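You operate a simulated robot arm through the tools that you are given. There is no shell and no other tool.

You run a simulated robot arm. Do the job below in one go: nothing can be reset, and whatever is moved stays where it is left.

TASK
Coil 5 turns of wire on the blue peg.
Fine: the green peg goes from the coiler cup to the peg stand; reset the counter first, stop as soon as it shows the number; leave the coiled peg in the cup.

It is judged by the outcome, as a careful person would: the job done as asked, and still so three seconds after it is handed in. It fails if anything else is knocked over, pushed out of place, dropped, spilled or broken.

THE ROBOT
A 6-joint arm with a two-finger parallel gripper, fixed in place. Base frame: the origin is on the floor under the middle of its stand, x ahead of it, y to its left, z up; the work surface is at about z = 800. Lengths are in mm, angles in rad, forces in N, time in s.
With the tool pointing down near the work surface it reaches from about 260 to 680 mm from the base axis. Its first joint turns from -1.152 to 1.152 rad. Payload 2.9 kg.
Tool frame: the origin (TCP) lies between the finger pads and is the grasp point; the fingertips stand 30 mm ahead of it; z points along the fingers, y is the line along which they close. Largest opening 110 mm; finger width 20, thickness 10; the body of the gripper, 48 by 112 mm, starts 55 mm behind the TCP.
Orientation is told as [roll, pitch, yaw] about the base's x, y, z axes, in that order, counted from this pose: with the fingers straight down and closing along the base's y, the tool's x points along the base's -x, its y along +y and its z along -z.

THE INTERFACE
- The arm moves only by the tool servo_tool. Its arguments are lists of equal length, an entry for each row: "rot": the turn, a rotation vector about the base's x, y, z in units of 4 degrees (1.0 is 4 degrees), a list of three; "slide": the shift along the base's x, y, z in units of 40 mm (1.0 is 40 mm), a list of three; "claw": the closure, from 0 (fully open) to 1 (shut). In form: {"rot": [[ax, ay, az], ...], "slide": [[tx, ty, tz], ...], "claw": [claw, ...]}. A call has 1 to 20 rows; each row shifts and turns the commanded pose from where the row before left it. A call with a number of a shift or a turn outside -1 to 1 is refused whole. A row lasts 0.2 s, in which the tool goes at most 50 mm and 0.15 rad; a call with a longer step from one row to the next is refused whole, and so is a gripper value outside its range. Where a pose cannot be reached the arm comes as near as it can. A force on the tool above 90 N (or 10 N above the force at the start of the call, whichever is more), or a blocked arm, ends the call early, and 0.2 s more pass. The fingers move at their own pace (about 108 mm/s each) and stop on an object; they squeeze with about 33 N. The grip force told is the motor's: it shows also when the fingers shut on nothing. Time passes only in rows, and 0.2 s behind the last, so rows that do not move let the fingers close. The reply holds the time, the measured pose of the TCP, the force on the tool along the base axes, the opening and the grip force, in the units named above and with some noise, with the torque about the TCP (base axes, N m) and any sound that the robot's microphone picked up.
- Cameras (640 x 400 px; columns grow to the right, rows downward): "scene" is fixed at [80.1, 435.5, 1383.1]; the picture's right is [-0.73, -0.68, 0.00], its down [-0.39, 0.42, -0.82] and it looks along [0.56, -0.60, -0.57] (base axes); focal length 315 px, centre (320, 200). "wrist" rides on the gripper at [72, 17, -103] in the tool frame; the picture's right is [-0.23, 0.97, 0.00], its down [-0.76, -0.18, -0.62] and it looks along [-0.61, -0.14, 0.78] (tool axes); focal length 222 px, centre (320, 200). There is no depth. A picture from a camera that has moved, and an enlarged one, comes with that camera's place and axes in the base frame and with its lens.
- get_image(camera): a new picture of that camera. It takes no simulated time.
- inspect(camera, box): a new picture of the part [left, top, right, bottom] of that camera's present view, enlarged. It takes no simulated time.
- close_job(): hands the job in; it is judged then, once.

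Nothing tells you positions but the pictures and the camera data. Unless the task says otherwise, let go and move clear before handing in.

The tools are called as name(argument=value, ...) on one line, values as JSON. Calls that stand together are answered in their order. servo_tool: Moves the arm, as the interface text tells. Its arguments: {"type":"object","properties":{"rot":{"type":"array"},"slide":{"type":"array"},"claw":{"type":"array"}},"required":["rot","slide","claw"]} The other tools are called the same way: get_image (camera) takes a picture; inspect (camera, box) takes an enlarged picture of a part of a camera's view; close_job () hands the job in.

At the start:

```text
time: 0.0
ee_pos: [481.3, -55.1, 1185.9]
tool_rot: [0.0, -0.001, 0.0]
ft_force: [0.1, -0.5, -0.1]
ft_torque: [0.0, -0.01, 0.01]
width: 110.2
grip_force: 0.1
```

scene: 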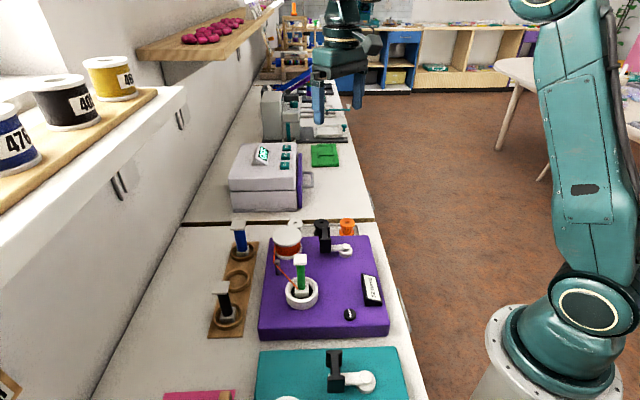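
wrist: 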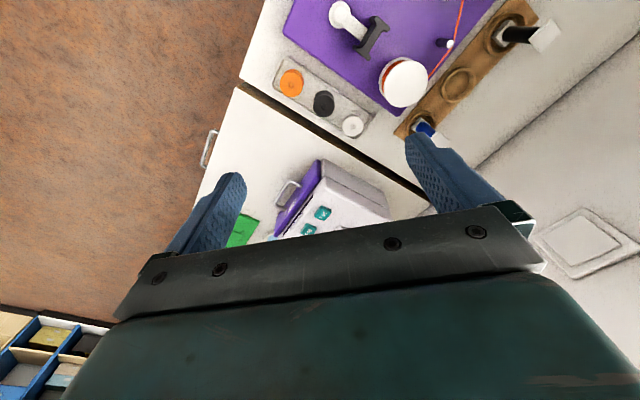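

I see a purple coiler with a green peg in its cup, a brown peg stand with a blue peg, an empty hole and a black peg, plus a crank, a knob and a counter. I'll look closer before moving.

inspect(camera="scene", box=[200, 200, 400, 345])

inspect(camera="wrist", box=[240, 0, 580, 200])

inspect(camera="scene", box=[330, 215, 400, 330])

inspect(camera="scene", box=[260, 215, 330, 315])

```text
2.76 times, centred on (300, 272) of scene
camera zoom: at [80.1, 435.5, 1383.1], right [-0.73, -0.68, 0.0], down [-0.39, 0.42, -0.82], along [0.56, -0.6, -0.57], focal length 870 px, centre (375, 0)
```

zoom: 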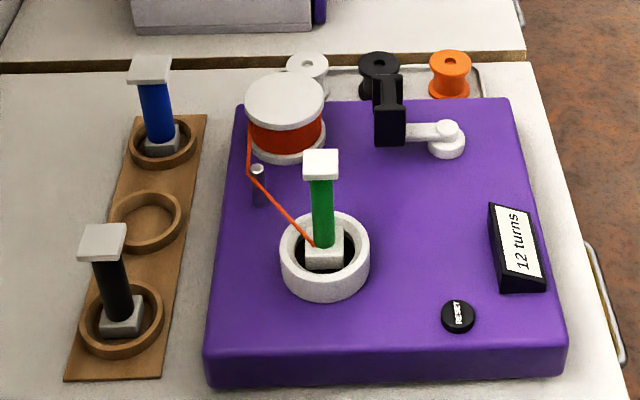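

```text
1.88 times, centred on (410, 100) of wrist
camera zoom: at [408.1, -38.2, 1290.0], right [0.23, 0.97, 0.0], down [0.76, -0.18, 0.62], along [0.61, -0.14, -0.78], focal length 418 px, centre (151, 388)
```

zoom: 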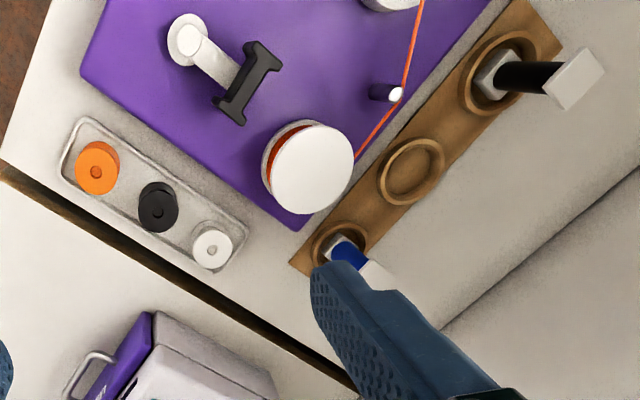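

```text
3.48 times, centred on (365, 272) of scene
camera zoom: at [80.1, 435.5, 1383.1], right [-0.73, -0.68, 0.0], down [-0.39, 0.42, -0.82], along [0.56, -0.6, -0.57], focal length 1097 px, centre (164, -52)
```

zoom: 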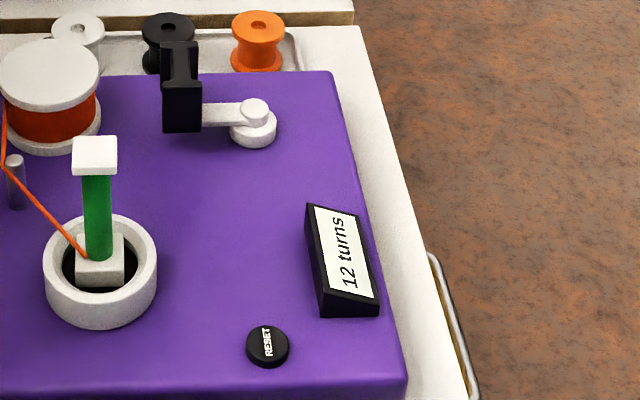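

```text
4.00 times, centred on (295, 265) of scene
camera zoom: at [80.1, 435.5, 1383.1], right [-0.73, -0.68, 0.0], down [-0.39, 0.42, -0.82], along [0.56, -0.6, -0.57], focal length 1261 px, centre (420, -60)
```

zoom: 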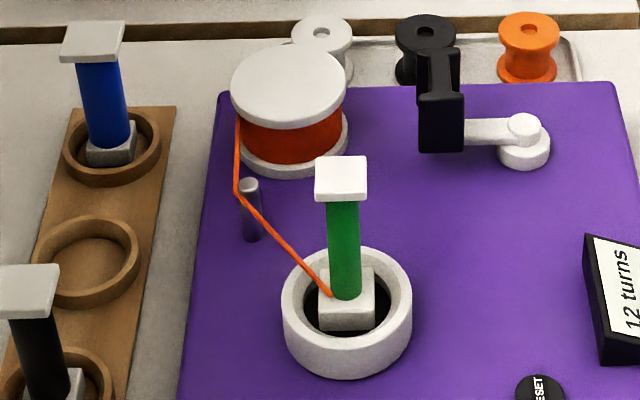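

The bench runs at about 45° to the base. I take the coiler to be near (380,110) and the stand to run from (631,137) to (493,274). I'll raise the view over the coiler with the gripper turned 45° to see it properly.

servo_tool(rot=[[0, 0, 0.94], [0, 0, 0.94], [0, 0, 0.94], [0, 0, 0.94], [0, 0, 0.94], [0, 0, 0.94], [0, 0, 0.94], [0, 0, 0.94], [0, 0, 0.94], [0, 0, 0.94], [0, 0, 0.94], [0, 0, 0.94]], slide=[[-0.3, 0.22, -0.05], [-0.3, 0.22, -0.05], [-0.3, 0.22, -0.05], [-0.3, 0.22, -0.05], [-0.3, 0.22, -0.05], [-0.3, 0.22, -0.05], [-0.3, 0.22, -0.05], [-0.3, 0.22, -0.05], [-0.3, 0.22, -0.05], [-0.3, 0.22, -0.05], [-0.3, 0.22, -0.05], [-0.3, 0.22, -0.05]], claw=[0, 0, 0, 0, 0, 0, 0, 0, 0, 0, 0, 0])

get_image(camera="wrist")

get_image(camera="scene")

```text
time: 2.6
ee_pos: [335.7, 50.6, 1161.5]
tool_rot: [0.0, 0.001, 0.788]
ft_force: [0.1, -0.5, -0.5]
ft_torque: [0.02, 0.0, 0.03]
width: 109.9
grip_force: 0.0
```

```text
taken
camera wrist: at [273.4, 11.0, 1265.8], right [-0.53, 0.85, 0.0], down [0.66, 0.42, 0.62], along [0.53, 0.33, -0.78], focal length 222 px, centre (320, 200)
```

wrist: 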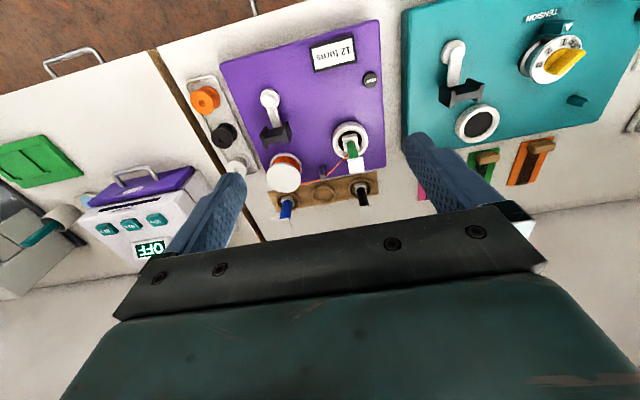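

```text
taken
```

scene: 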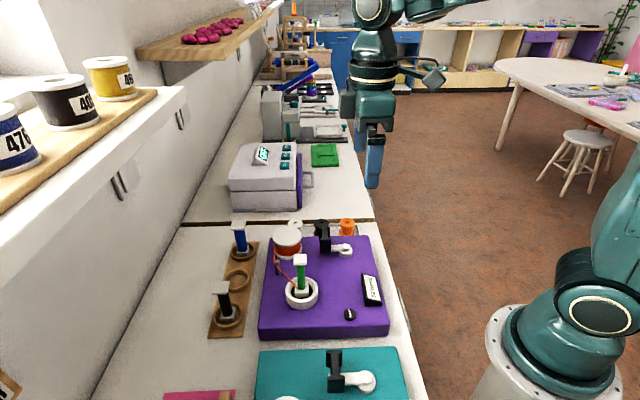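

The wrist view now shows the coiler square-on. I'll zoom in on it to triangulate the positions.

inspect(camera="wrist", box=[210, 20, 400, 140])

inspect(camera="wrist", box=[260, 110, 400, 220])

```text
3.33 times, centred on (305, 80) of wrist
camera zoom: at [273.4, 11.0, 1265.8], right [-0.53, 0.85, 0.0], down [0.66, 0.42, 0.62], along [0.53, 0.33, -0.78], focal length 740 px, centre (370, 600)
```

zoom: 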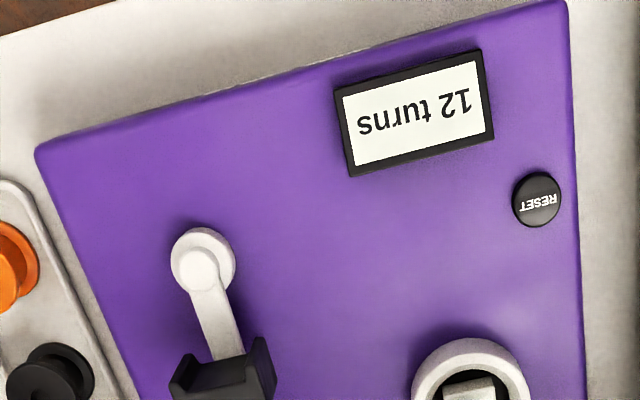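

```text
3.64 times, centred on (330, 165) of wrist
camera zoom: at [273.4, 11.0, 1265.8], right [-0.53, 0.85, 0.0], down [0.66, 0.42, 0.62], along [0.53, 0.33, -0.78], focal length 808 px, centre (284, 327)
```

zoom: 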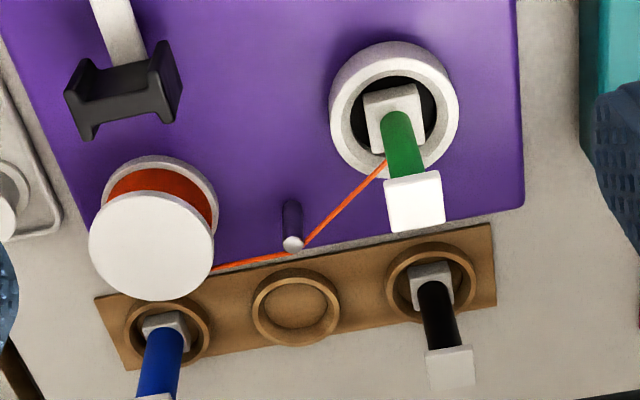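

Triangulating, I put the green cap at about (393,151,958), the blue cap at about (631,137,897) and the empty ring at about (563,203). All of them sit square to a 45° yaw. I'll hover above the green peg and check the alignment.

servo_tool(rot=[[0, 0, -0.04], [0, 0, 0], [0, 0, 0], [0, 0, 0], [0, 0, 0], [0, 0, 0], [0, 0, 0], [0, 0, 0], [0, 0, 0], [0, 0, 0]], slide=[[0.18, 0.315, -0.38], [0.18, 0.315, -0.38], [0.18, 0.315, -0.38], [0.18, 0.315, -0.38], [0.18, 0.315, -0.38], [0.18, 0.315, -0.38], [0.18, 0.315, -0.38], [0.18, 0.315, -0.38], [0, 0, 0], [0, 0, 0]], claw=[0, 0, 0, 0, 0, 0, 0, 0, 0, 0])

get_image(camera="wrist")

inspect(camera="wrist", box=[220, 60, 420, 185])

inspect(camera="scene", box=[220, 180, 400, 320])

```text
time: 4.8
ee_pos: [393.6, 152.2, 1038.4]
tool_rot: [-0.001, -0.001, 0.784]
ft_force: [0.3, 0.5, 0.2]
ft_torque: [-0.05, -0.02, -0.02]
width: 110.1
grip_force: 0.1
```

```text
taken
camera wrist: at [330.4, 112.4, 1143.8], right [-0.53, 0.85, 0.0], down [0.66, 0.41, 0.62], along [0.53, 0.33, -0.78], focal length 222 px, centre (320, 200)
```

wrist: 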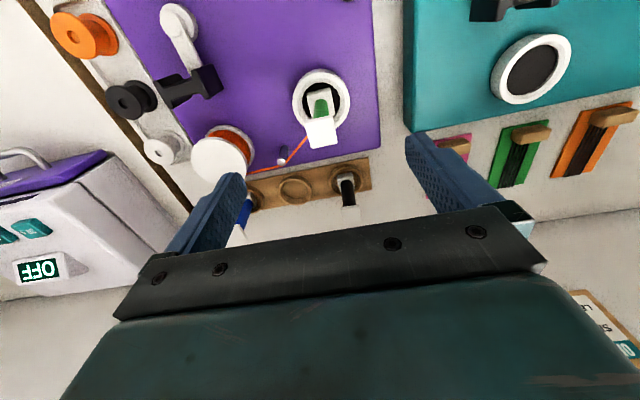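

```text
3.20 times, centred on (320, 122) of wrist
camera zoom: at [330.4, 112.4, 1143.8], right [-0.53, 0.85, 0.0], down [0.66, 0.41, 0.62], along [0.53, 0.33, -0.78], focal length 711 px, centre (320, 448)
```

zoom: 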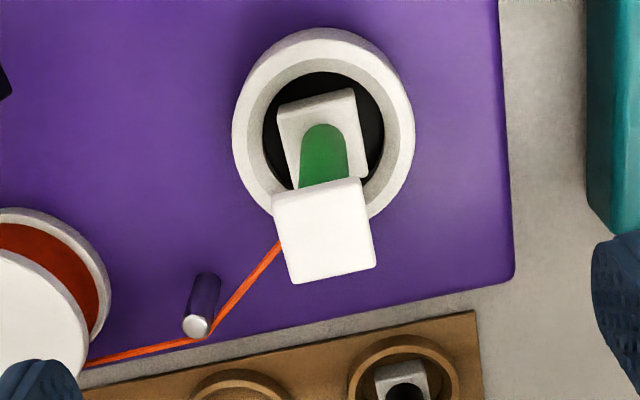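

```text
2.86 times, centred on (310, 250) of scene
camera zoom: at [80.1, 435.5, 1383.1], right [-0.73, -0.68, 0.0], down [-0.39, 0.42, -0.82], along [0.56, -0.6, -0.57], focal length 901 px, centre (349, 57)
```

zoom: 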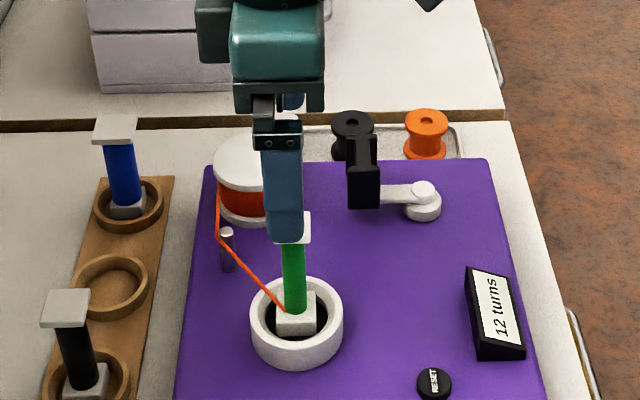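

The green cap sits almost exactly under the tool and is square to it. I'll lower onto it with the fingers partly closed and look again before gripping.

servo_tool(rot=[[0, 0, 0], [0, 0, 0], [0, 0, 0], [0, 0, 0], [0, 0, 0], [0, 0, 0], [0, 0, 0]], slide=[[-0.026, 0.026, -0.2], [0, 0, -0.4], [0, 0, -0.4], [0, 0, -0.4], [0, 0, -0.4], [0, 0, -0.33], [0, 0, 0]], claw=[0.4, 0.4, 0.4, 0.4, 0.4, 0.4, 0.4])

get_image(camera="wrist")

inspect(camera="wrist", box=[240, 100, 400, 220])

inspect(camera="scene", box=[240, 200, 370, 310])

```text
time: 6.4
ee_pos: [394.5, 152.3, 953.7]
tool_rot: [0.001, -0.001, 0.785]
ft_force: [-0.1, -0.2, 0.6]
ft_torque: [0.0, -0.04, 0.03]
width: 66.0
grip_force: 0.0
```

```text
taken
camera wrist: at [330.6, 113.2, 1058.8], right [-0.53, 0.85, 0.0], down [0.66, 0.41, 0.62], along [0.53, 0.33, -0.78], focal length 222 px, centre (320, 200)
```

wrist: 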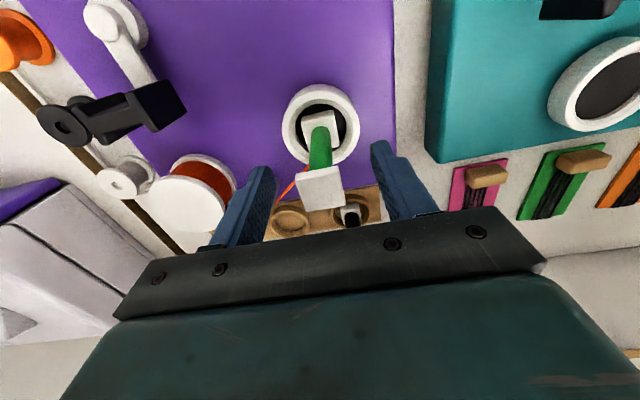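

```text
3.33 times, centred on (320, 160) of wrist
camera zoom: at [330.6, 113.2, 1058.8], right [-0.53, 0.85, 0.0], down [0.66, 0.41, 0.62], along [0.53, 0.33, -0.78], focal length 740 px, centre (320, 333)
```

zoom: 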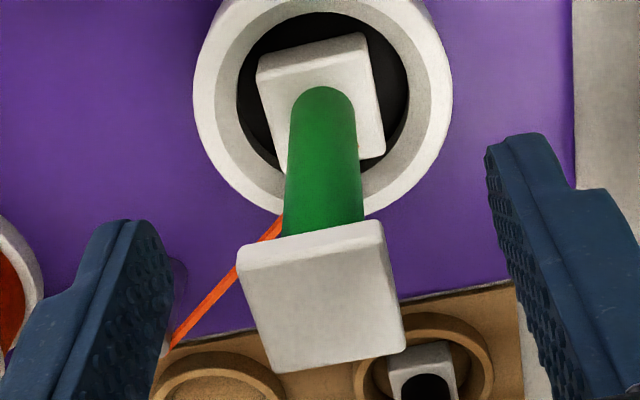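

```text
3.64 times, centred on (305, 255) of scene
camera zoom: at [80.1, 435.5, 1383.1], right [-0.73, -0.68, 0.0], down [-0.39, 0.42, -0.82], along [0.56, -0.6, -0.57], focal length 1147 px, centre (374, 0)
```

zoom: 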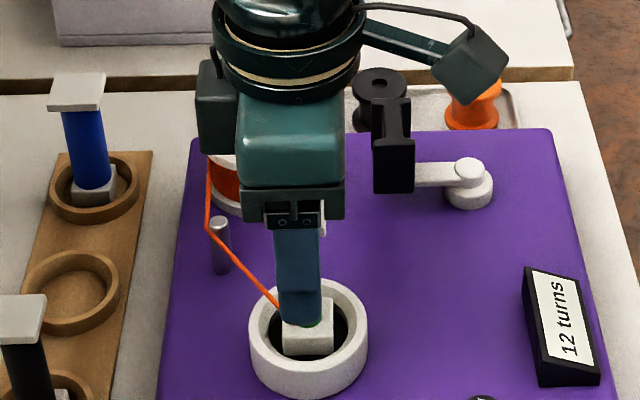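

The cap centre is offset about +1.5 mm in both tool axes, so I'll correct that and close on it.

servo_tool(rot=[[0, 0, 0], [0, 0, 0], [0, 0, 0], [0, 0, 0], [0, 0, 0]], slide=[[-0.05, 0, 0], [0, 0, 0], [0, 0, 0], [0, 0, 0], [0, 0, 0]], claw=[0.4, 0.7, 1, 1, 1])

get_image(camera="wrist")

```text
time: 7.6
ee_pos: [391.7, 152.5, 954.6]
tool_rot: [0.0, 0.0, 0.786]
ft_force: [-0.3, 0.5, -0.1]
ft_torque: [0.0, 0.0, -0.03]
width: 22.9
grip_force: 32.7
```

```text
taken
camera wrist: at [328.3, 113.1, 1059.1], right [-0.53, 0.85, 0.0], down [0.66, 0.41, 0.62], along [0.53, 0.33, -0.78], focal length 222 px, centre (320, 200)
```

wrist: 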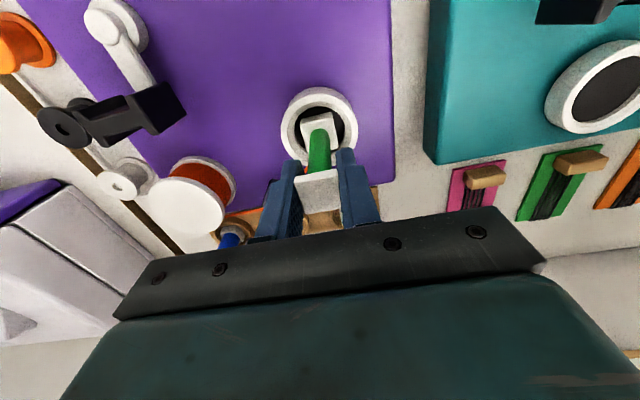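

Gripped at 22.9 mm on the cap. I'll lift straight up slowly, watching the force.

servo_tool(rot=[[0, 0, 0], [0, 0, 0], [0, 0, 0], [0, 0, 0], [0, 0, 0], [0, 0, 0]], slide=[[0, 0, 0.1], [0, 0, 0.2], [0, 0, 0.3], [0, 0, 0.4], [0, 0, 0.4], [0, 0, 0.4]], claw=[1, 1, 1, 1, 1, 1])

inspect(camera="scene", box=[210, 180, 400, 320])

get_image(camera="wrist")

```text
time: 9.0
ee_pos: [390.9, 154.0, 1026.7]
tool_rot: [0.001, 0.001, 0.786]
ft_force: [-0.3, -0.5, -0.1]
ft_torque: [-0.01, -0.02, -0.01]
width: 22.7
grip_force: 33.1
```

```text
2.86 times, centred on (305, 250) of scene
camera zoom: at [80.1, 435.5, 1383.1], right [-0.73, -0.68, 0.0], down [-0.39, 0.42, -0.82], along [0.56, -0.6, -0.57], focal length 901 px, centre (363, 57)
```

zoom: 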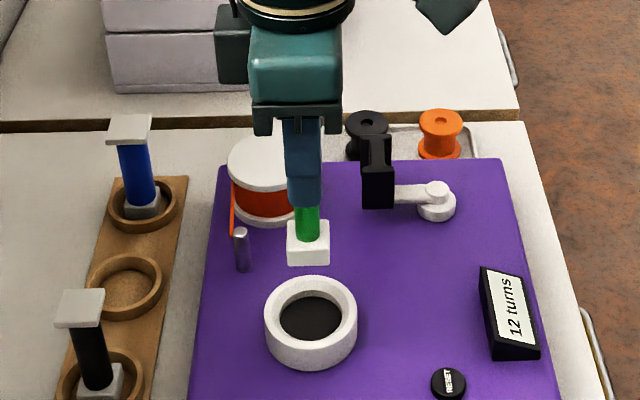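

```text
taken
camera wrist: at [327.2, 113.3, 1131.4], right [-0.53, 0.85, 0.0], down [0.67, 0.41, 0.62], along [0.53, 0.33, -0.78], focal length 222 px, centre (320, 200)
```

wrist: 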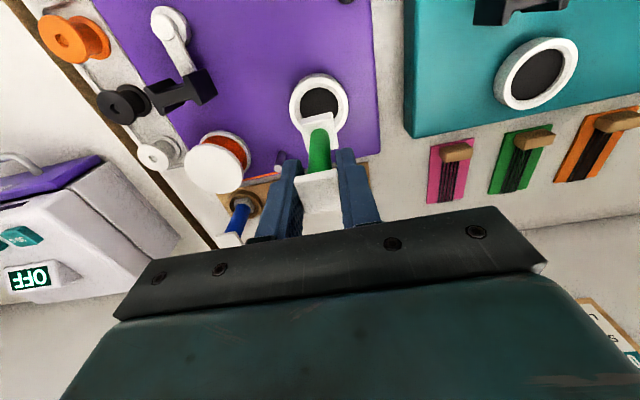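

The wire lets go of the peg cleanly and the empty cup is visible. I'll carry the green peg above the empty ring at about (563,203) and check alignment from the wrist camera before lowering.

servo_tool(rot=[[0, 0, 0], [0, 0, 0], [0, 0, 0], [0, 0, 0], [0, 0, 0], [0, 0, 0], [0, 0, 0], [0, 0, 0], [0, 0, 0], [0, 0, 0], [0, 0, 0], [0, 0, 0], [0, 0, 0], [0, 0, 0], [0, 0, 0]], slide=[[0, 0, 0.4], [0, 0, 0.4], [0.358, 0.102, 0], [0.358, 0.102, 0], [0.358, 0.102, 0], [0.358, 0.102, 0], [0.358, 0.102, 0], [0.358, 0.102, 0], [0.358, 0.102, 0], [0.358, 0.102, 0], [0.358, 0.102, 0], [0.358, 0.102, 0], [0.358, 0.102, 0], [0.358, 0.102, 0], [0, 0, 0]], claw=[1, 1, 1, 1, 1, 1, 1, 1, 1, 1, 1, 1, 1, 1, 1])

get_image(camera="wrist")

inspect(camera="wrist", box=[240, 60, 400, 180])

inspect(camera="scene", box=[180, 180, 340, 320])

```text
time: 12.2
ee_pos: [560.7, 201.4, 1058.0]
tool_rot: [0.001, 0.003, 0.784]
ft_force: [0.2, 0.3, -0.3]
ft_torque: [-0.01, -0.01, -0.02]
width: 22.6
grip_force: 33.0
```

```text
taken
camera wrist: at [498.7, 162.3, 1163.1], right [-0.53, 0.85, 0.0], down [0.67, 0.41, 0.62], along [0.53, 0.33, -0.78], focal length 222 px, centre (320, 200)
```

wrist: 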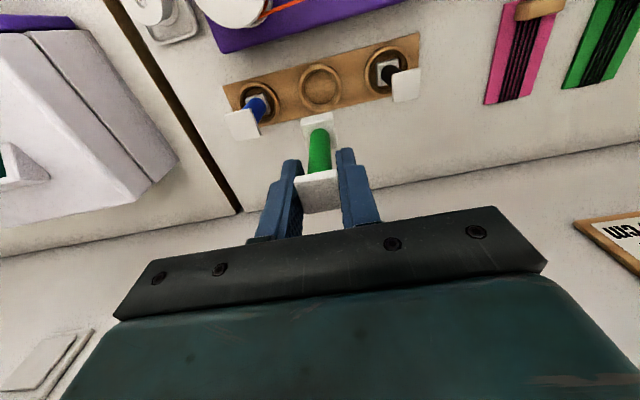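

```text
3.33 times, centred on (320, 120) of wrist
camera zoom: at [498.7, 162.3, 1163.1], right [-0.53, 0.85, 0.0], down [0.67, 0.41, 0.62], along [0.53, 0.33, -0.78], focal length 740 px, centre (320, 467)
```

zoom: 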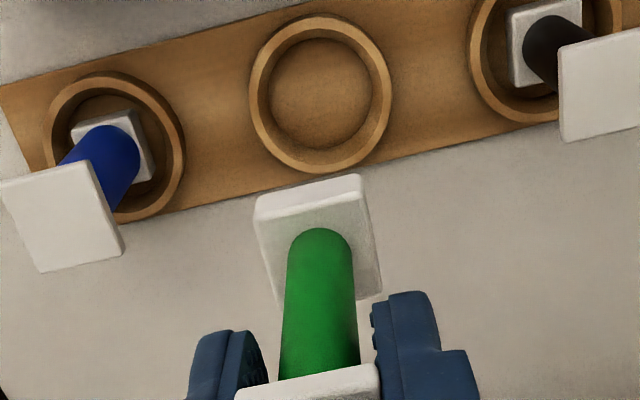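

```text
2.86 times, centred on (260, 250) of scene
camera zoom: at [79.4, 435.2, 1383.2], right [-0.73, -0.68, 0.0], down [-0.39, 0.42, -0.82], along [0.56, -0.6, -0.57], focal length 901 px, centre (491, 57)
```

zoom: 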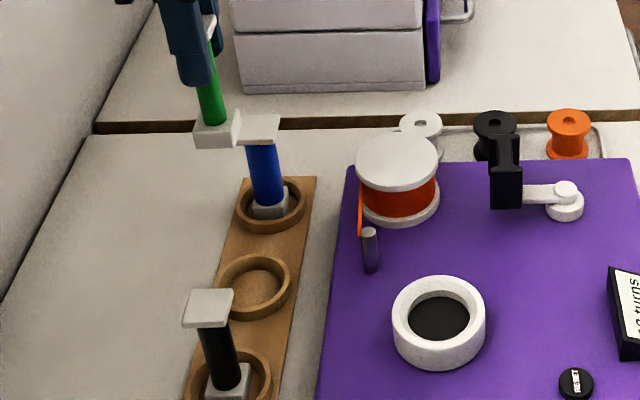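

The ring is directly below the peg, within about 1.5 mm. I'll lower most of the way and check again.

servo_tool(rot=[[0, 0, 0], [0, 0, 0], [0, 0, 0], [0, 0, 0], [0, 0, 0], [0, 0, 0], [0, 0, 0], [0, 0, 0], [0, 0, 0], [0, 0, 0]], slide=[[-0.027, -0.027, -0.3], [0, 0, -0.4], [0, 0, -0.4], [0, 0, -0.4], [0, 0, -0.4], [0, 0, -0.4], [0, 0, -0.4], [0, 0, -0.4], [0, 0, -0.3], [0, 0, 0]], claw=[1, 1, 1, 1, 1, 1, 1, 1, 1, 1])

inspect(camera="wrist", box=[240, 60, 400, 180])

inspect(camera="scene", box=[180, 200, 300, 300])

```text
time: 14.4
ee_pos: [562.8, 200.8, 923.0]
tool_rot: [-0.002, 0.001, 0.786]
ft_force: [-0.3, 0.8, 0.1]
ft_torque: [0.01, -0.01, 0.0]
width: 22.7
grip_force: 33.1
```

```text
3.33 times, centred on (320, 120) of wrist
camera zoom: at [498.5, 161.2, 1027.5], right [-0.53, 0.85, 0.0], down [0.66, 0.41, 0.62], along [0.53, 0.33, -0.78], focal length 740 px, centre (320, 467)
```

zoom: 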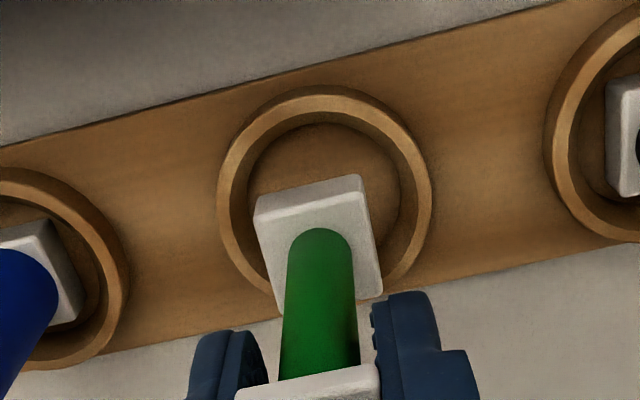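

```text
4.00 times, centred on (240, 250) of scene
camera zoom: at [80.1, 435.5, 1383.1], right [-0.73, -0.68, 0.0], down [-0.39, 0.42, -0.82], along [0.56, -0.6, -0.57], focal length 1261 px, centre (640, 0)
```

zoom: 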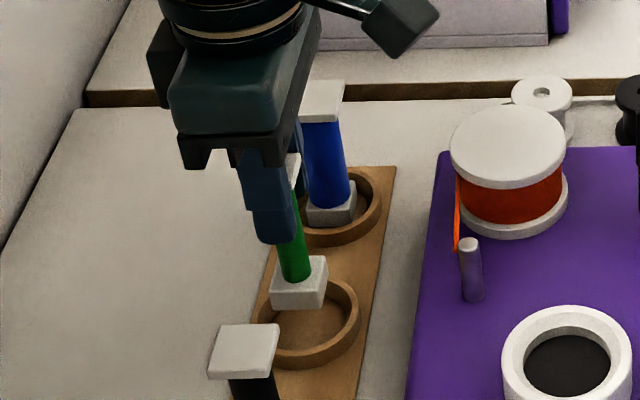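

Still centred over the ring. I'll lower to just above the expected floor height, then take small steps until contact.

servo_tool(rot=[[0, 0, 0], [0, 0, 0], [0, 0, 0], [0, 0, 0]], slide=[[-0.015, 0.015, -0.2], [0, 0, -0.2], [0, 0, -0.15], [0, 0, 0]], claw=[1, 1, 1, 1])

inspect(camera="wrist", box=[240, 60, 400, 180])

inspect(camera="scene", box=[180, 200, 300, 300])

```text
time: 15.4
ee_pos: [561.6, 200.9, 900.5]
tool_rot: [0.0, 0.001, 0.786]
ft_force: [0.7, 0.2, -0.9]
ft_torque: [0.01, 0.01, -0.03]
width: 22.5
grip_force: 33.7
```

```text
3.33 times, centred on (320, 120) of wrist
camera zoom: at [497.9, 161.9, 1005.1], right [-0.53, 0.85, 0.0], down [0.66, 0.41, 0.62], along [0.53, 0.33, -0.78], focal length 740 px, centre (320, 467)
```

zoom: 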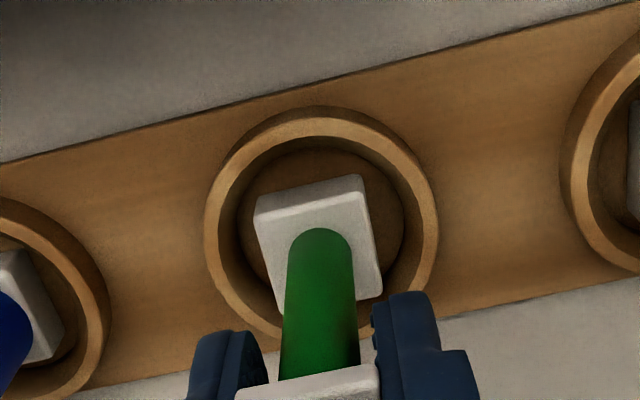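

```text
4.00 times, centred on (240, 250) of scene
camera zoom: at [80.1, 435.5, 1383.1], right [-0.73, -0.68, 0.0], down [-0.39, 0.42, -0.82], along [0.56, -0.6, -0.57], focal length 1261 px, centre (640, 0)
```

zoom: 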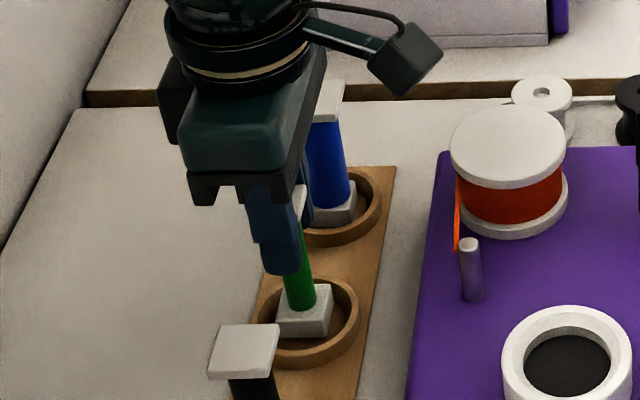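

The foot is inside the ring and just above the floor. I'll step down until the force shows contact.

servo_tool(rot=[[0, 0, 0], [0, 0, 0]], slide=[[0, 0, -0.06], [0, 0, 0]], claw=[1, 1])

servo_tool(rot=[[0, 0, 0], [0, 0, 0]], slide=[[0, 0, -0.05], [0, 0, 0]], claw=[1, 1])

servo_tool(rot=[[0, 0, 0], [0, 0, 0]], slide=[[0, 0, -0.04], [0, 0, 0]], claw=[1, 1])

```text
time: 16.0
ee_pos: [562.0, 200.7, 898.2]
tool_rot: [-0.001, 0.001, 0.784]
ft_force: [-0.2, 0.2, 0.3]
ft_torque: [0.0, 0.01, -0.02]
width: 22.6
grip_force: 33.0
```

```text
time: 16.6
ee_pos: [561.9, 200.3, 895.5]
tool_rot: [0.0, 0.0, 0.786]
ft_force: [0.1, 0.5, 0.4]
ft_torque: [-0.01, 0.01, 0.02]
width: 22.9
grip_force: 33.1
```

```text
time: 17.2
ee_pos: [562.0, 201.6, 895.3]
tool_rot: [0.0, 0.0, 0.785]
ft_force: [-0.5, -0.6, -0.6]
ft_torque: [0.0, -0.01, 0.02]
width: 22.9
grip_force: 32.7
```

No contact yet. I'll keep stepping down about 1.5 mm at a time.

servo_tool(rot=[[0, 0, 0], [0, 0, 0]], slide=[[0, 0, -0.03], [0, 0, 0]], claw=[1, 1])

servo_tool(rot=[[0, 0, 0], [0, 0, 0]], slide=[[0, 0, -0.03], [0, 0, 0]], claw=[1, 1])

inspect(camera="scene", box=[180, 200, 300, 300])

inspect(camera="wrist", box=[240, 60, 400, 180])

```text
time: 17.8
ee_pos: [561.9, 199.4, 894.3]
tool_rot: [0.0, 0.001, 0.784]
ft_force: [-2.2, -1.7, 8.6]
ft_torque: [-0.16, 0.19, -0.01]
width: 22.5
grip_force: 32.8
```

```text
time: 18.4
ee_pos: [561.4, 201.4, 894.4]
tool_rot: [-0.002, -0.004, 0.782]
ft_force: [-5.2, -3.7, 21.8]
ft_torque: [-0.33, 0.39, 0.0]
width: 22.8
grip_force: 32.7
```

```text
4.00 times, centred on (240, 250) of scene
camera zoom: at [79.6, 435.3, 1383.2], right [-0.73, -0.68, 0.0], down [-0.39, 0.42, -0.82], along [0.56, -0.6, -0.57], focal length 1261 px, centre (640, 0)
```

zoom: 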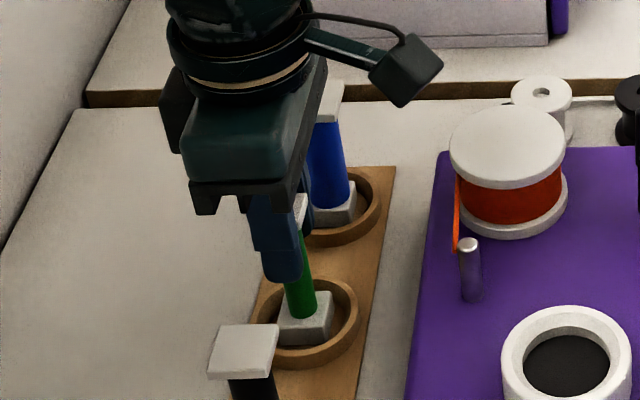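

```text
3.33 times, centred on (320, 120) of wrist
camera zoom: at [498.1, 161.7, 998.4], right [-0.53, 0.85, 0.0], down [0.66, 0.41, 0.63], along [0.53, 0.33, -0.78], focal length 740 px, centre (320, 467)
```

zoom: 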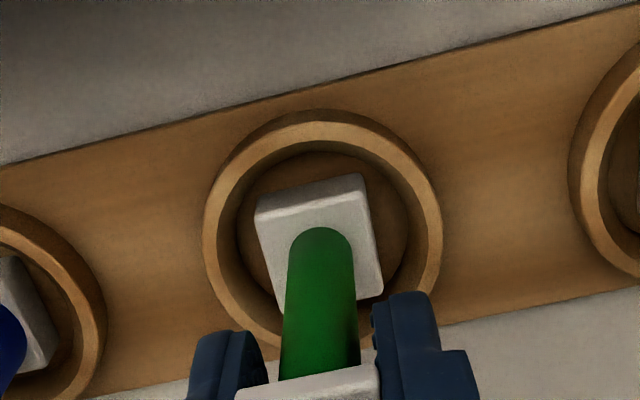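

Contact at TCP z ≈ 894.5. I'll back off the pressure, open the fingers and rise clear.

servo_tool(rot=[[0, 0, 0], [0, 0, 0]], slide=[[0, 0, 0.04], [0, 0, 0]], claw=[1, 1])

servo_tool(rot=[[0, 0, 0], [0, 0, 0], [0, 0, 0], [0, 0, 0]], slide=[[0, 0, 0], [0, 0, 0], [0, 0, 0], [0, 0, 0]], claw=[0.7, 0.5, 0.45, 0.45])

inspect(camera="wrist", box=[220, 80, 420, 220])

```text
time: 19.0
ee_pos: [562.6, 201.0, 893.6]
tool_rot: [0.0, -0.004, 0.785]
ft_force: [1.6, 0.7, 12.8]
ft_torque: [0.1, -0.2, 0.02]
width: 22.7
grip_force: 33.3
```

```text
time: 20.0
ee_pos: [561.0, 200.8, 894.4]
tool_rot: [0.001, 0.0, 0.786]
ft_force: [-0.6, -0.4, 0.1]
ft_torque: [-0.04, 0.0, 0.06]
width: 60.4
grip_force: 0.0
```

```text
2.86 times, centred on (320, 150) of wrist
camera zoom: at [498.2, 161.6, 998.5], right [-0.53, 0.85, 0.0], down [0.66, 0.41, 0.62], along [0.53, 0.33, -0.78], focal length 635 px, centre (320, 343)
```

zoom: 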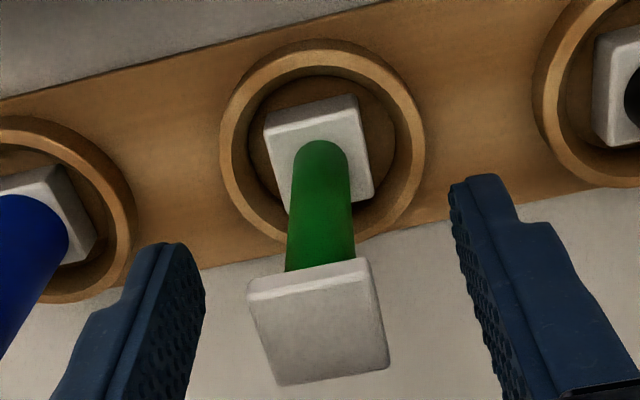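

The green peg stands in its ring. Next I'll rise clear and locate the blue peg.

servo_tool(rot=[[0, 0, 0], [0, 0, 0], [0, 0, 0], [0, 0, 0], [0, 0, 0], [0, 0, 0], [0, 0, 0], [0, 0, 0]], slide=[[0, 0, 0.3], [0, 0, 0.4], [0, 0, 0.4], [0, 0, 0.5], [0, 0, 0.5], [0, 0, 0.5], [0, 0, 0.4], [0, 0, 0]], claw=[0.45, 0.45, 0.45, 0.45, 0.45, 0.45, 0.45, 0.45])

get_image(camera="wrist")

inspect(camera="wrist", box=[200, 50, 400, 180])

inspect(camera="scene", box=[180, 200, 300, 300])

```text
time: 21.8
ee_pos: [561.3, 199.8, 1014.5]
tool_rot: [0.001, 0.002, 0.786]
ft_force: [0.2, -1.0, 0.9]
ft_torque: [0.0, 0.01, 0.0]
width: 60.5
grip_force: 0.0
```

```text
taken
camera wrist: at [498.0, 162.1, 1119.3], right [-0.53, 0.85, 0.0], down [0.66, 0.41, 0.62], along [0.53, 0.33, -0.78], focal length 222 px, centre (320, 200)
```

wrist: 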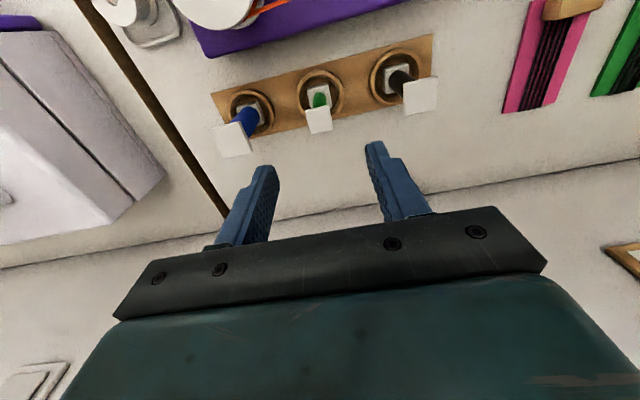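

```text
3.08 times, centred on (300, 115) of wrist
camera zoom: at [498.0, 162.1, 1119.3], right [-0.53, 0.85, 0.0], down [0.66, 0.41, 0.62], along [0.53, 0.33, -0.78], focal length 684 px, centre (382, 462)
```

zoom: 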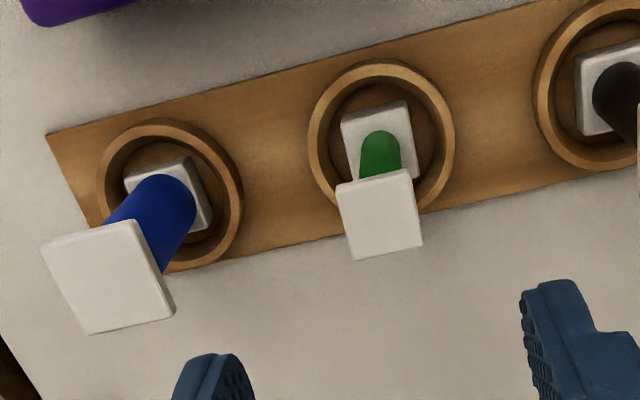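

```text
4.00 times, centred on (240, 250) of scene
camera zoom: at [80.1, 435.5, 1383.1], right [-0.73, -0.68, 0.0], down [-0.39, 0.42, -0.82], along [0.56, -0.6, -0.57], focal length 1261 px, centre (640, 0)
```

zoom: 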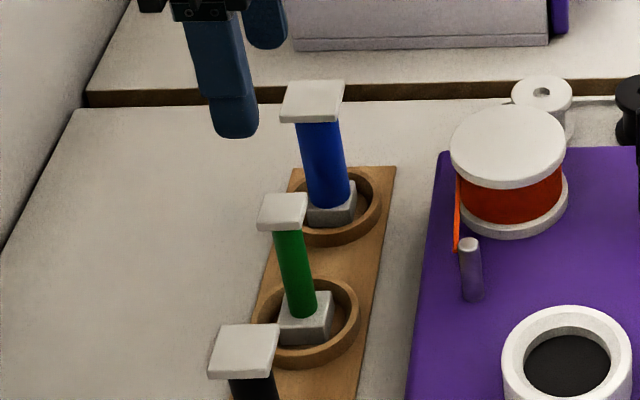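

The green peg is standing upright in the middle ring. The blue cap is about 30 mm wide and sits about 95 mm along the tool's −y. I'll move over it.

servo_tool(rot=[[0, 0, 0], [0, 0, 0], [0, 0, 0], [0, 0, 0], [0, 0, 0], [0, 0, 0], [0, 0, 0], [0, 0, 0], [0, 0, 0]], slide=[[0.209, -0.21, 0], [0.209, -0.21, 0], [0.209, -0.21, 0], [0.209, -0.21, 0], [0.209, -0.21, 0], [0.209, -0.21, 0], [0.209, -0.21, 0], [0.209, -0.21, 0], [0, 0, 0]], claw=[0.45, 0.45, 0.45, 0.45, 0.4, 0.4, 0.4, 0.4, 0.4])

inspect(camera="wrist", box=[220, 60, 420, 185])

inspect(camera="scene", box=[180, 180, 320, 300])

```text
time: 23.8
ee_pos: [629.9, 133.6, 1013.1]
tool_rot: [0.0, 0.0, 0.785]
ft_force: [0.6, -1.2, -0.6]
ft_torque: [0.0, 0.01, -0.02]
width: 65.7
grip_force: 0.0
```

```text
3.20 times, centred on (320, 122) of wrist
camera zoom: at [565.5, 94.4, 1118.6], right [-0.53, 0.85, 0.0], down [0.66, 0.41, 0.62], along [0.53, 0.33, -0.78], focal length 711 px, centre (320, 448)
```

zoom: 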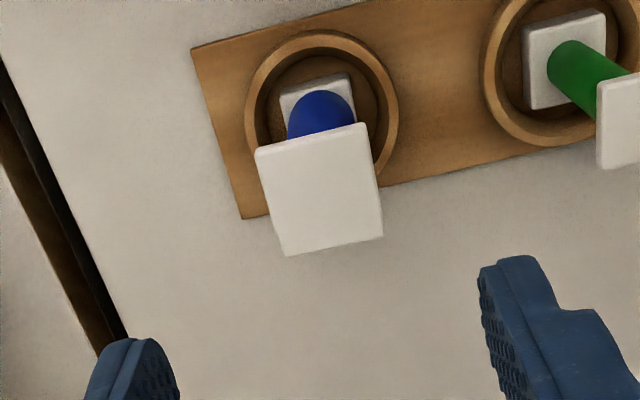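

```text
3.33 times, centred on (250, 240) of scene
camera zoom: at [80.1, 435.5, 1383.1], right [-0.73, -0.68, 0.0], down [-0.39, 0.42, -0.82], along [0.56, -0.6, -0.57], focal length 1051 px, centre (553, 67)
```

zoom: 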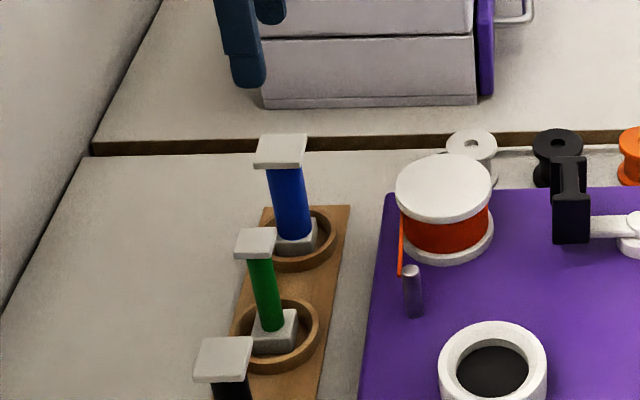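

Well aligned over the blue cap. I'll lower onto it and check before gripping.

servo_tool(rot=[[0, 0, 0], [0, 0, 0], [0, 0, 0], [0, 0, 0], [0, 0, 0], [0, 0, 0], [0, 0, 0], [0, 0, 0], [0, 0, 0]], slide=[[-0.018, 0.018, -0.4], [0, 0, -0.4], [0, 0, -0.4], [0, 0, -0.4], [0, 0, -0.4], [0, 0, -0.4], [0, 0, -0.35], [0, 0, -0.2], [0, 0, 0]], claw=[0.4, 0.4, 0.4, 0.4, 0.4, 0.4, 0.4, 0.4, 0.4])

inspect(camera="wrist", box=[240, 100, 400, 220])

inspect(camera="scene", box=[180, 180, 320, 300])

```text
time: 25.8
ee_pos: [628.9, 134.7, 896.3]
tool_rot: [0.001, 0.001, 0.785]
ft_force: [0.1, -0.2, 0.4]
ft_torque: [-0.03, 0.02, -0.04]
width: 66.1
grip_force: 0.0
```

```text
3.33 times, centred on (320, 160) of wrist
camera zoom: at [564.4, 95.4, 1000.5], right [-0.53, 0.85, 0.0], down [0.66, 0.41, 0.62], along [0.53, 0.33, -0.78], focal length 740 px, centre (320, 333)
```

zoom: 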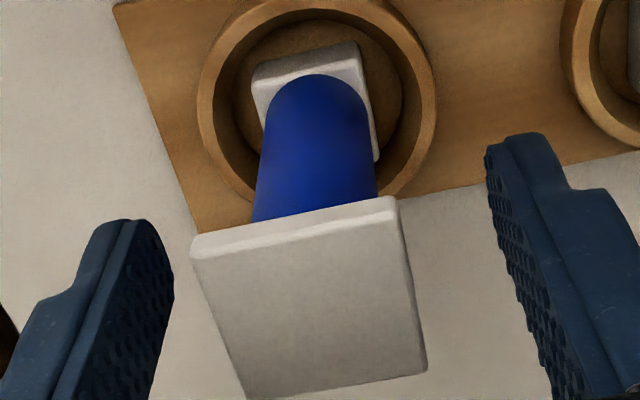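

```text
3.33 times, centred on (250, 240) of scene
camera zoom: at [80.1, 435.5, 1383.1], right [-0.73, -0.68, 0.0], down [-0.39, 0.42, -0.82], along [0.56, -0.6, -0.57], focal length 1051 px, centre (553, 67)
```

zoom: 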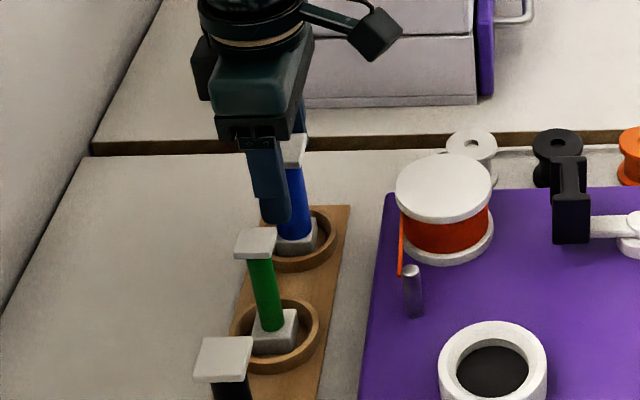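

Centred within about 1 mm, so I'll close on the blue cap and lift a little.

servo_tool(rot=[[0, 0, 0], [0, 0, 0], [0, 0, 0], [0, 0, 0], [0, 0, 0]], slide=[[0.01, -0.01, -0.02], [0, 0, 0], [0, 0, 0], [0, 0, 0], [0, 0, 0]], claw=[0.4, 0.65, 1, 1, 1])

servo_tool(rot=[[0, 0, 0], [0, 0, 0], [0, 0, 0], [0, 0, 0], [0, 0, 0], [0, 0, 0]], slide=[[0, 0, 0.1], [0, 0, 0.2], [0, 0, 0.4], [0, 0, 0.4], [0, 0, 0.4], [0, 0, 0]], claw=[1, 1, 1, 1, 1, 1])

get_image(camera="wrist")

inspect(camera="scene", box=[180, 180, 320, 300])

```text
time: 27.0
ee_pos: [630.3, 133.0, 895.6]
tool_rot: [0.0, 0.001, 0.787]
ft_force: [0.1, -1.4, 0.0]
ft_torque: [0.01, 0.0, -0.02]
width: 33.1
grip_force: 33.3
```

```text
time: 28.4
ee_pos: [627.8, 135.0, 953.8]
tool_rot: [-0.001, 0.001, 0.786]
ft_force: [-0.6, 0.7, -0.9]
ft_torque: [0.0, 0.0, -0.02]
width: 33.1
grip_force: 32.9
```

```text
taken
camera wrist: at [565.0, 95.2, 1059.7], right [-0.53, 0.85, 0.0], down [0.66, 0.41, 0.62], along [0.53, 0.33, -0.78], focal length 222 px, centre (320, 200)
```

wrist: 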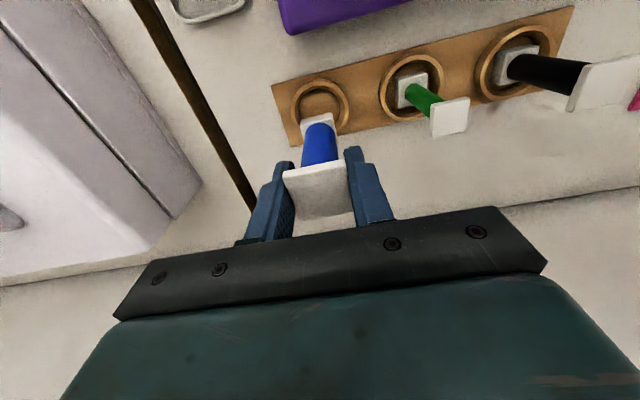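

```text
3.33 times, centred on (250, 240) of scene
camera zoom: at [80.1, 435.5, 1383.1], right [-0.73, -0.68, 0.0], down [-0.39, 0.42, -0.82], along [0.56, -0.6, -0.57], focal length 1051 px, centre (553, 67)
```

zoom: 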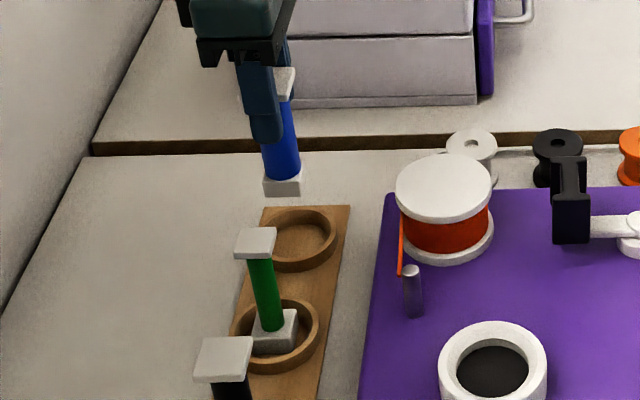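

Blue peg held at 33.1 mm. I'll lift higher and carry it above the coiler cup at about (392,152.5).

servo_tool(rot=[[0, 0, 0], [0, 0, 0], [0, 0, 0], [0, 0, 0], [0, 0, 0], [0, 0, 0], [0, 0, 0], [0, 0, 0], [0, 0, 0], [0, 0, 0], [0, 0, 0], [0, 0, 0], [0, 0, 0], [0, 0, 0], [0, 0, 0], [0, 0, 0], [0, 0, 0], [0, 0, 0], [0, 0, 0], [0, 0, 0]], slide=[[0, 0, 0.5], [0, 0, 0.55], [0, 0, 0.55], [0, 0, 0.55], [0, 0, 0.5], [-0.423, 0.033, 0], [-0.423, 0.033, 0], [-0.423, 0.033, 0], [-0.423, 0.033, 0], [-0.423, 0.033, 0], [-0.423, 0.033, 0], [-0.423, 0.033, 0], [-0.423, 0.033, 0], [-0.423, 0.033, 0], [-0.423, 0.033, 0], [-0.423, 0.033, 0], [-0.423, 0.033, 0], [-0.423, 0.033, 0], [-0.423, 0.033, 0], [0, 0, 0]], claw=[1, 1, 1, 1, 1, 1, 1, 1, 1, 1, 1, 1, 1, 1, 1, 1, 1, 1, 1, 1])

get_image(camera="wrist")

inspect(camera="wrist", box=[240, 60, 400, 180])

get_image(camera="scene")

```text
time: 32.6
ee_pos: [391.3, 152.8, 1060.5]
tool_rot: [0.0, 0.0, 0.786]
ft_force: [0.8, 0.4, -0.5]
ft_torque: [-0.01, -0.01, 0.0]
width: 33.1
grip_force: 33.1
```

```text
taken
camera wrist: at [327.5, 113.2, 1165.6], right [-0.53, 0.85, 0.0], down [0.66, 0.41, 0.62], along [0.53, 0.33, -0.78], focal length 222 px, centre (320, 200)
```

wrist: 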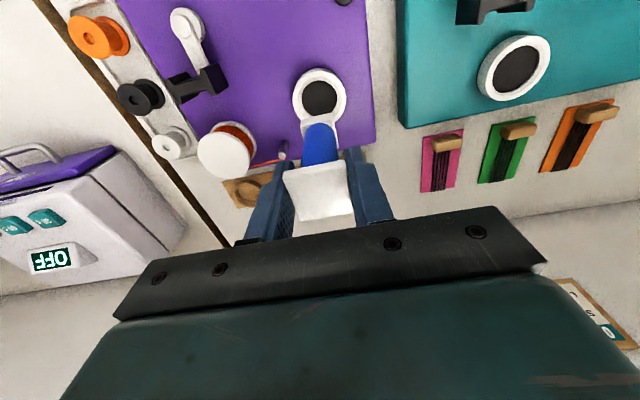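

```text
3.33 times, centred on (320, 120) of wrist
camera zoom: at [327.5, 113.2, 1165.6], right [-0.53, 0.85, 0.0], down [0.66, 0.41, 0.62], along [0.53, 0.33, -0.78], focal length 740 px, centre (320, 467)
```

zoom: 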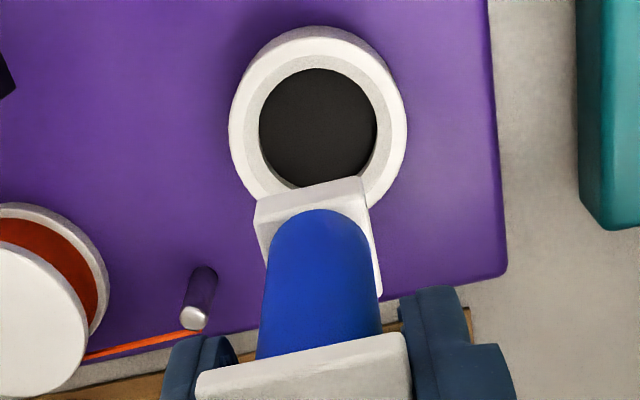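

```text
taken
```

scene: 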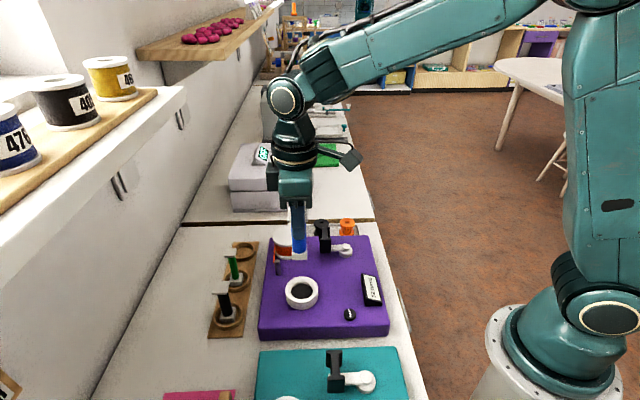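

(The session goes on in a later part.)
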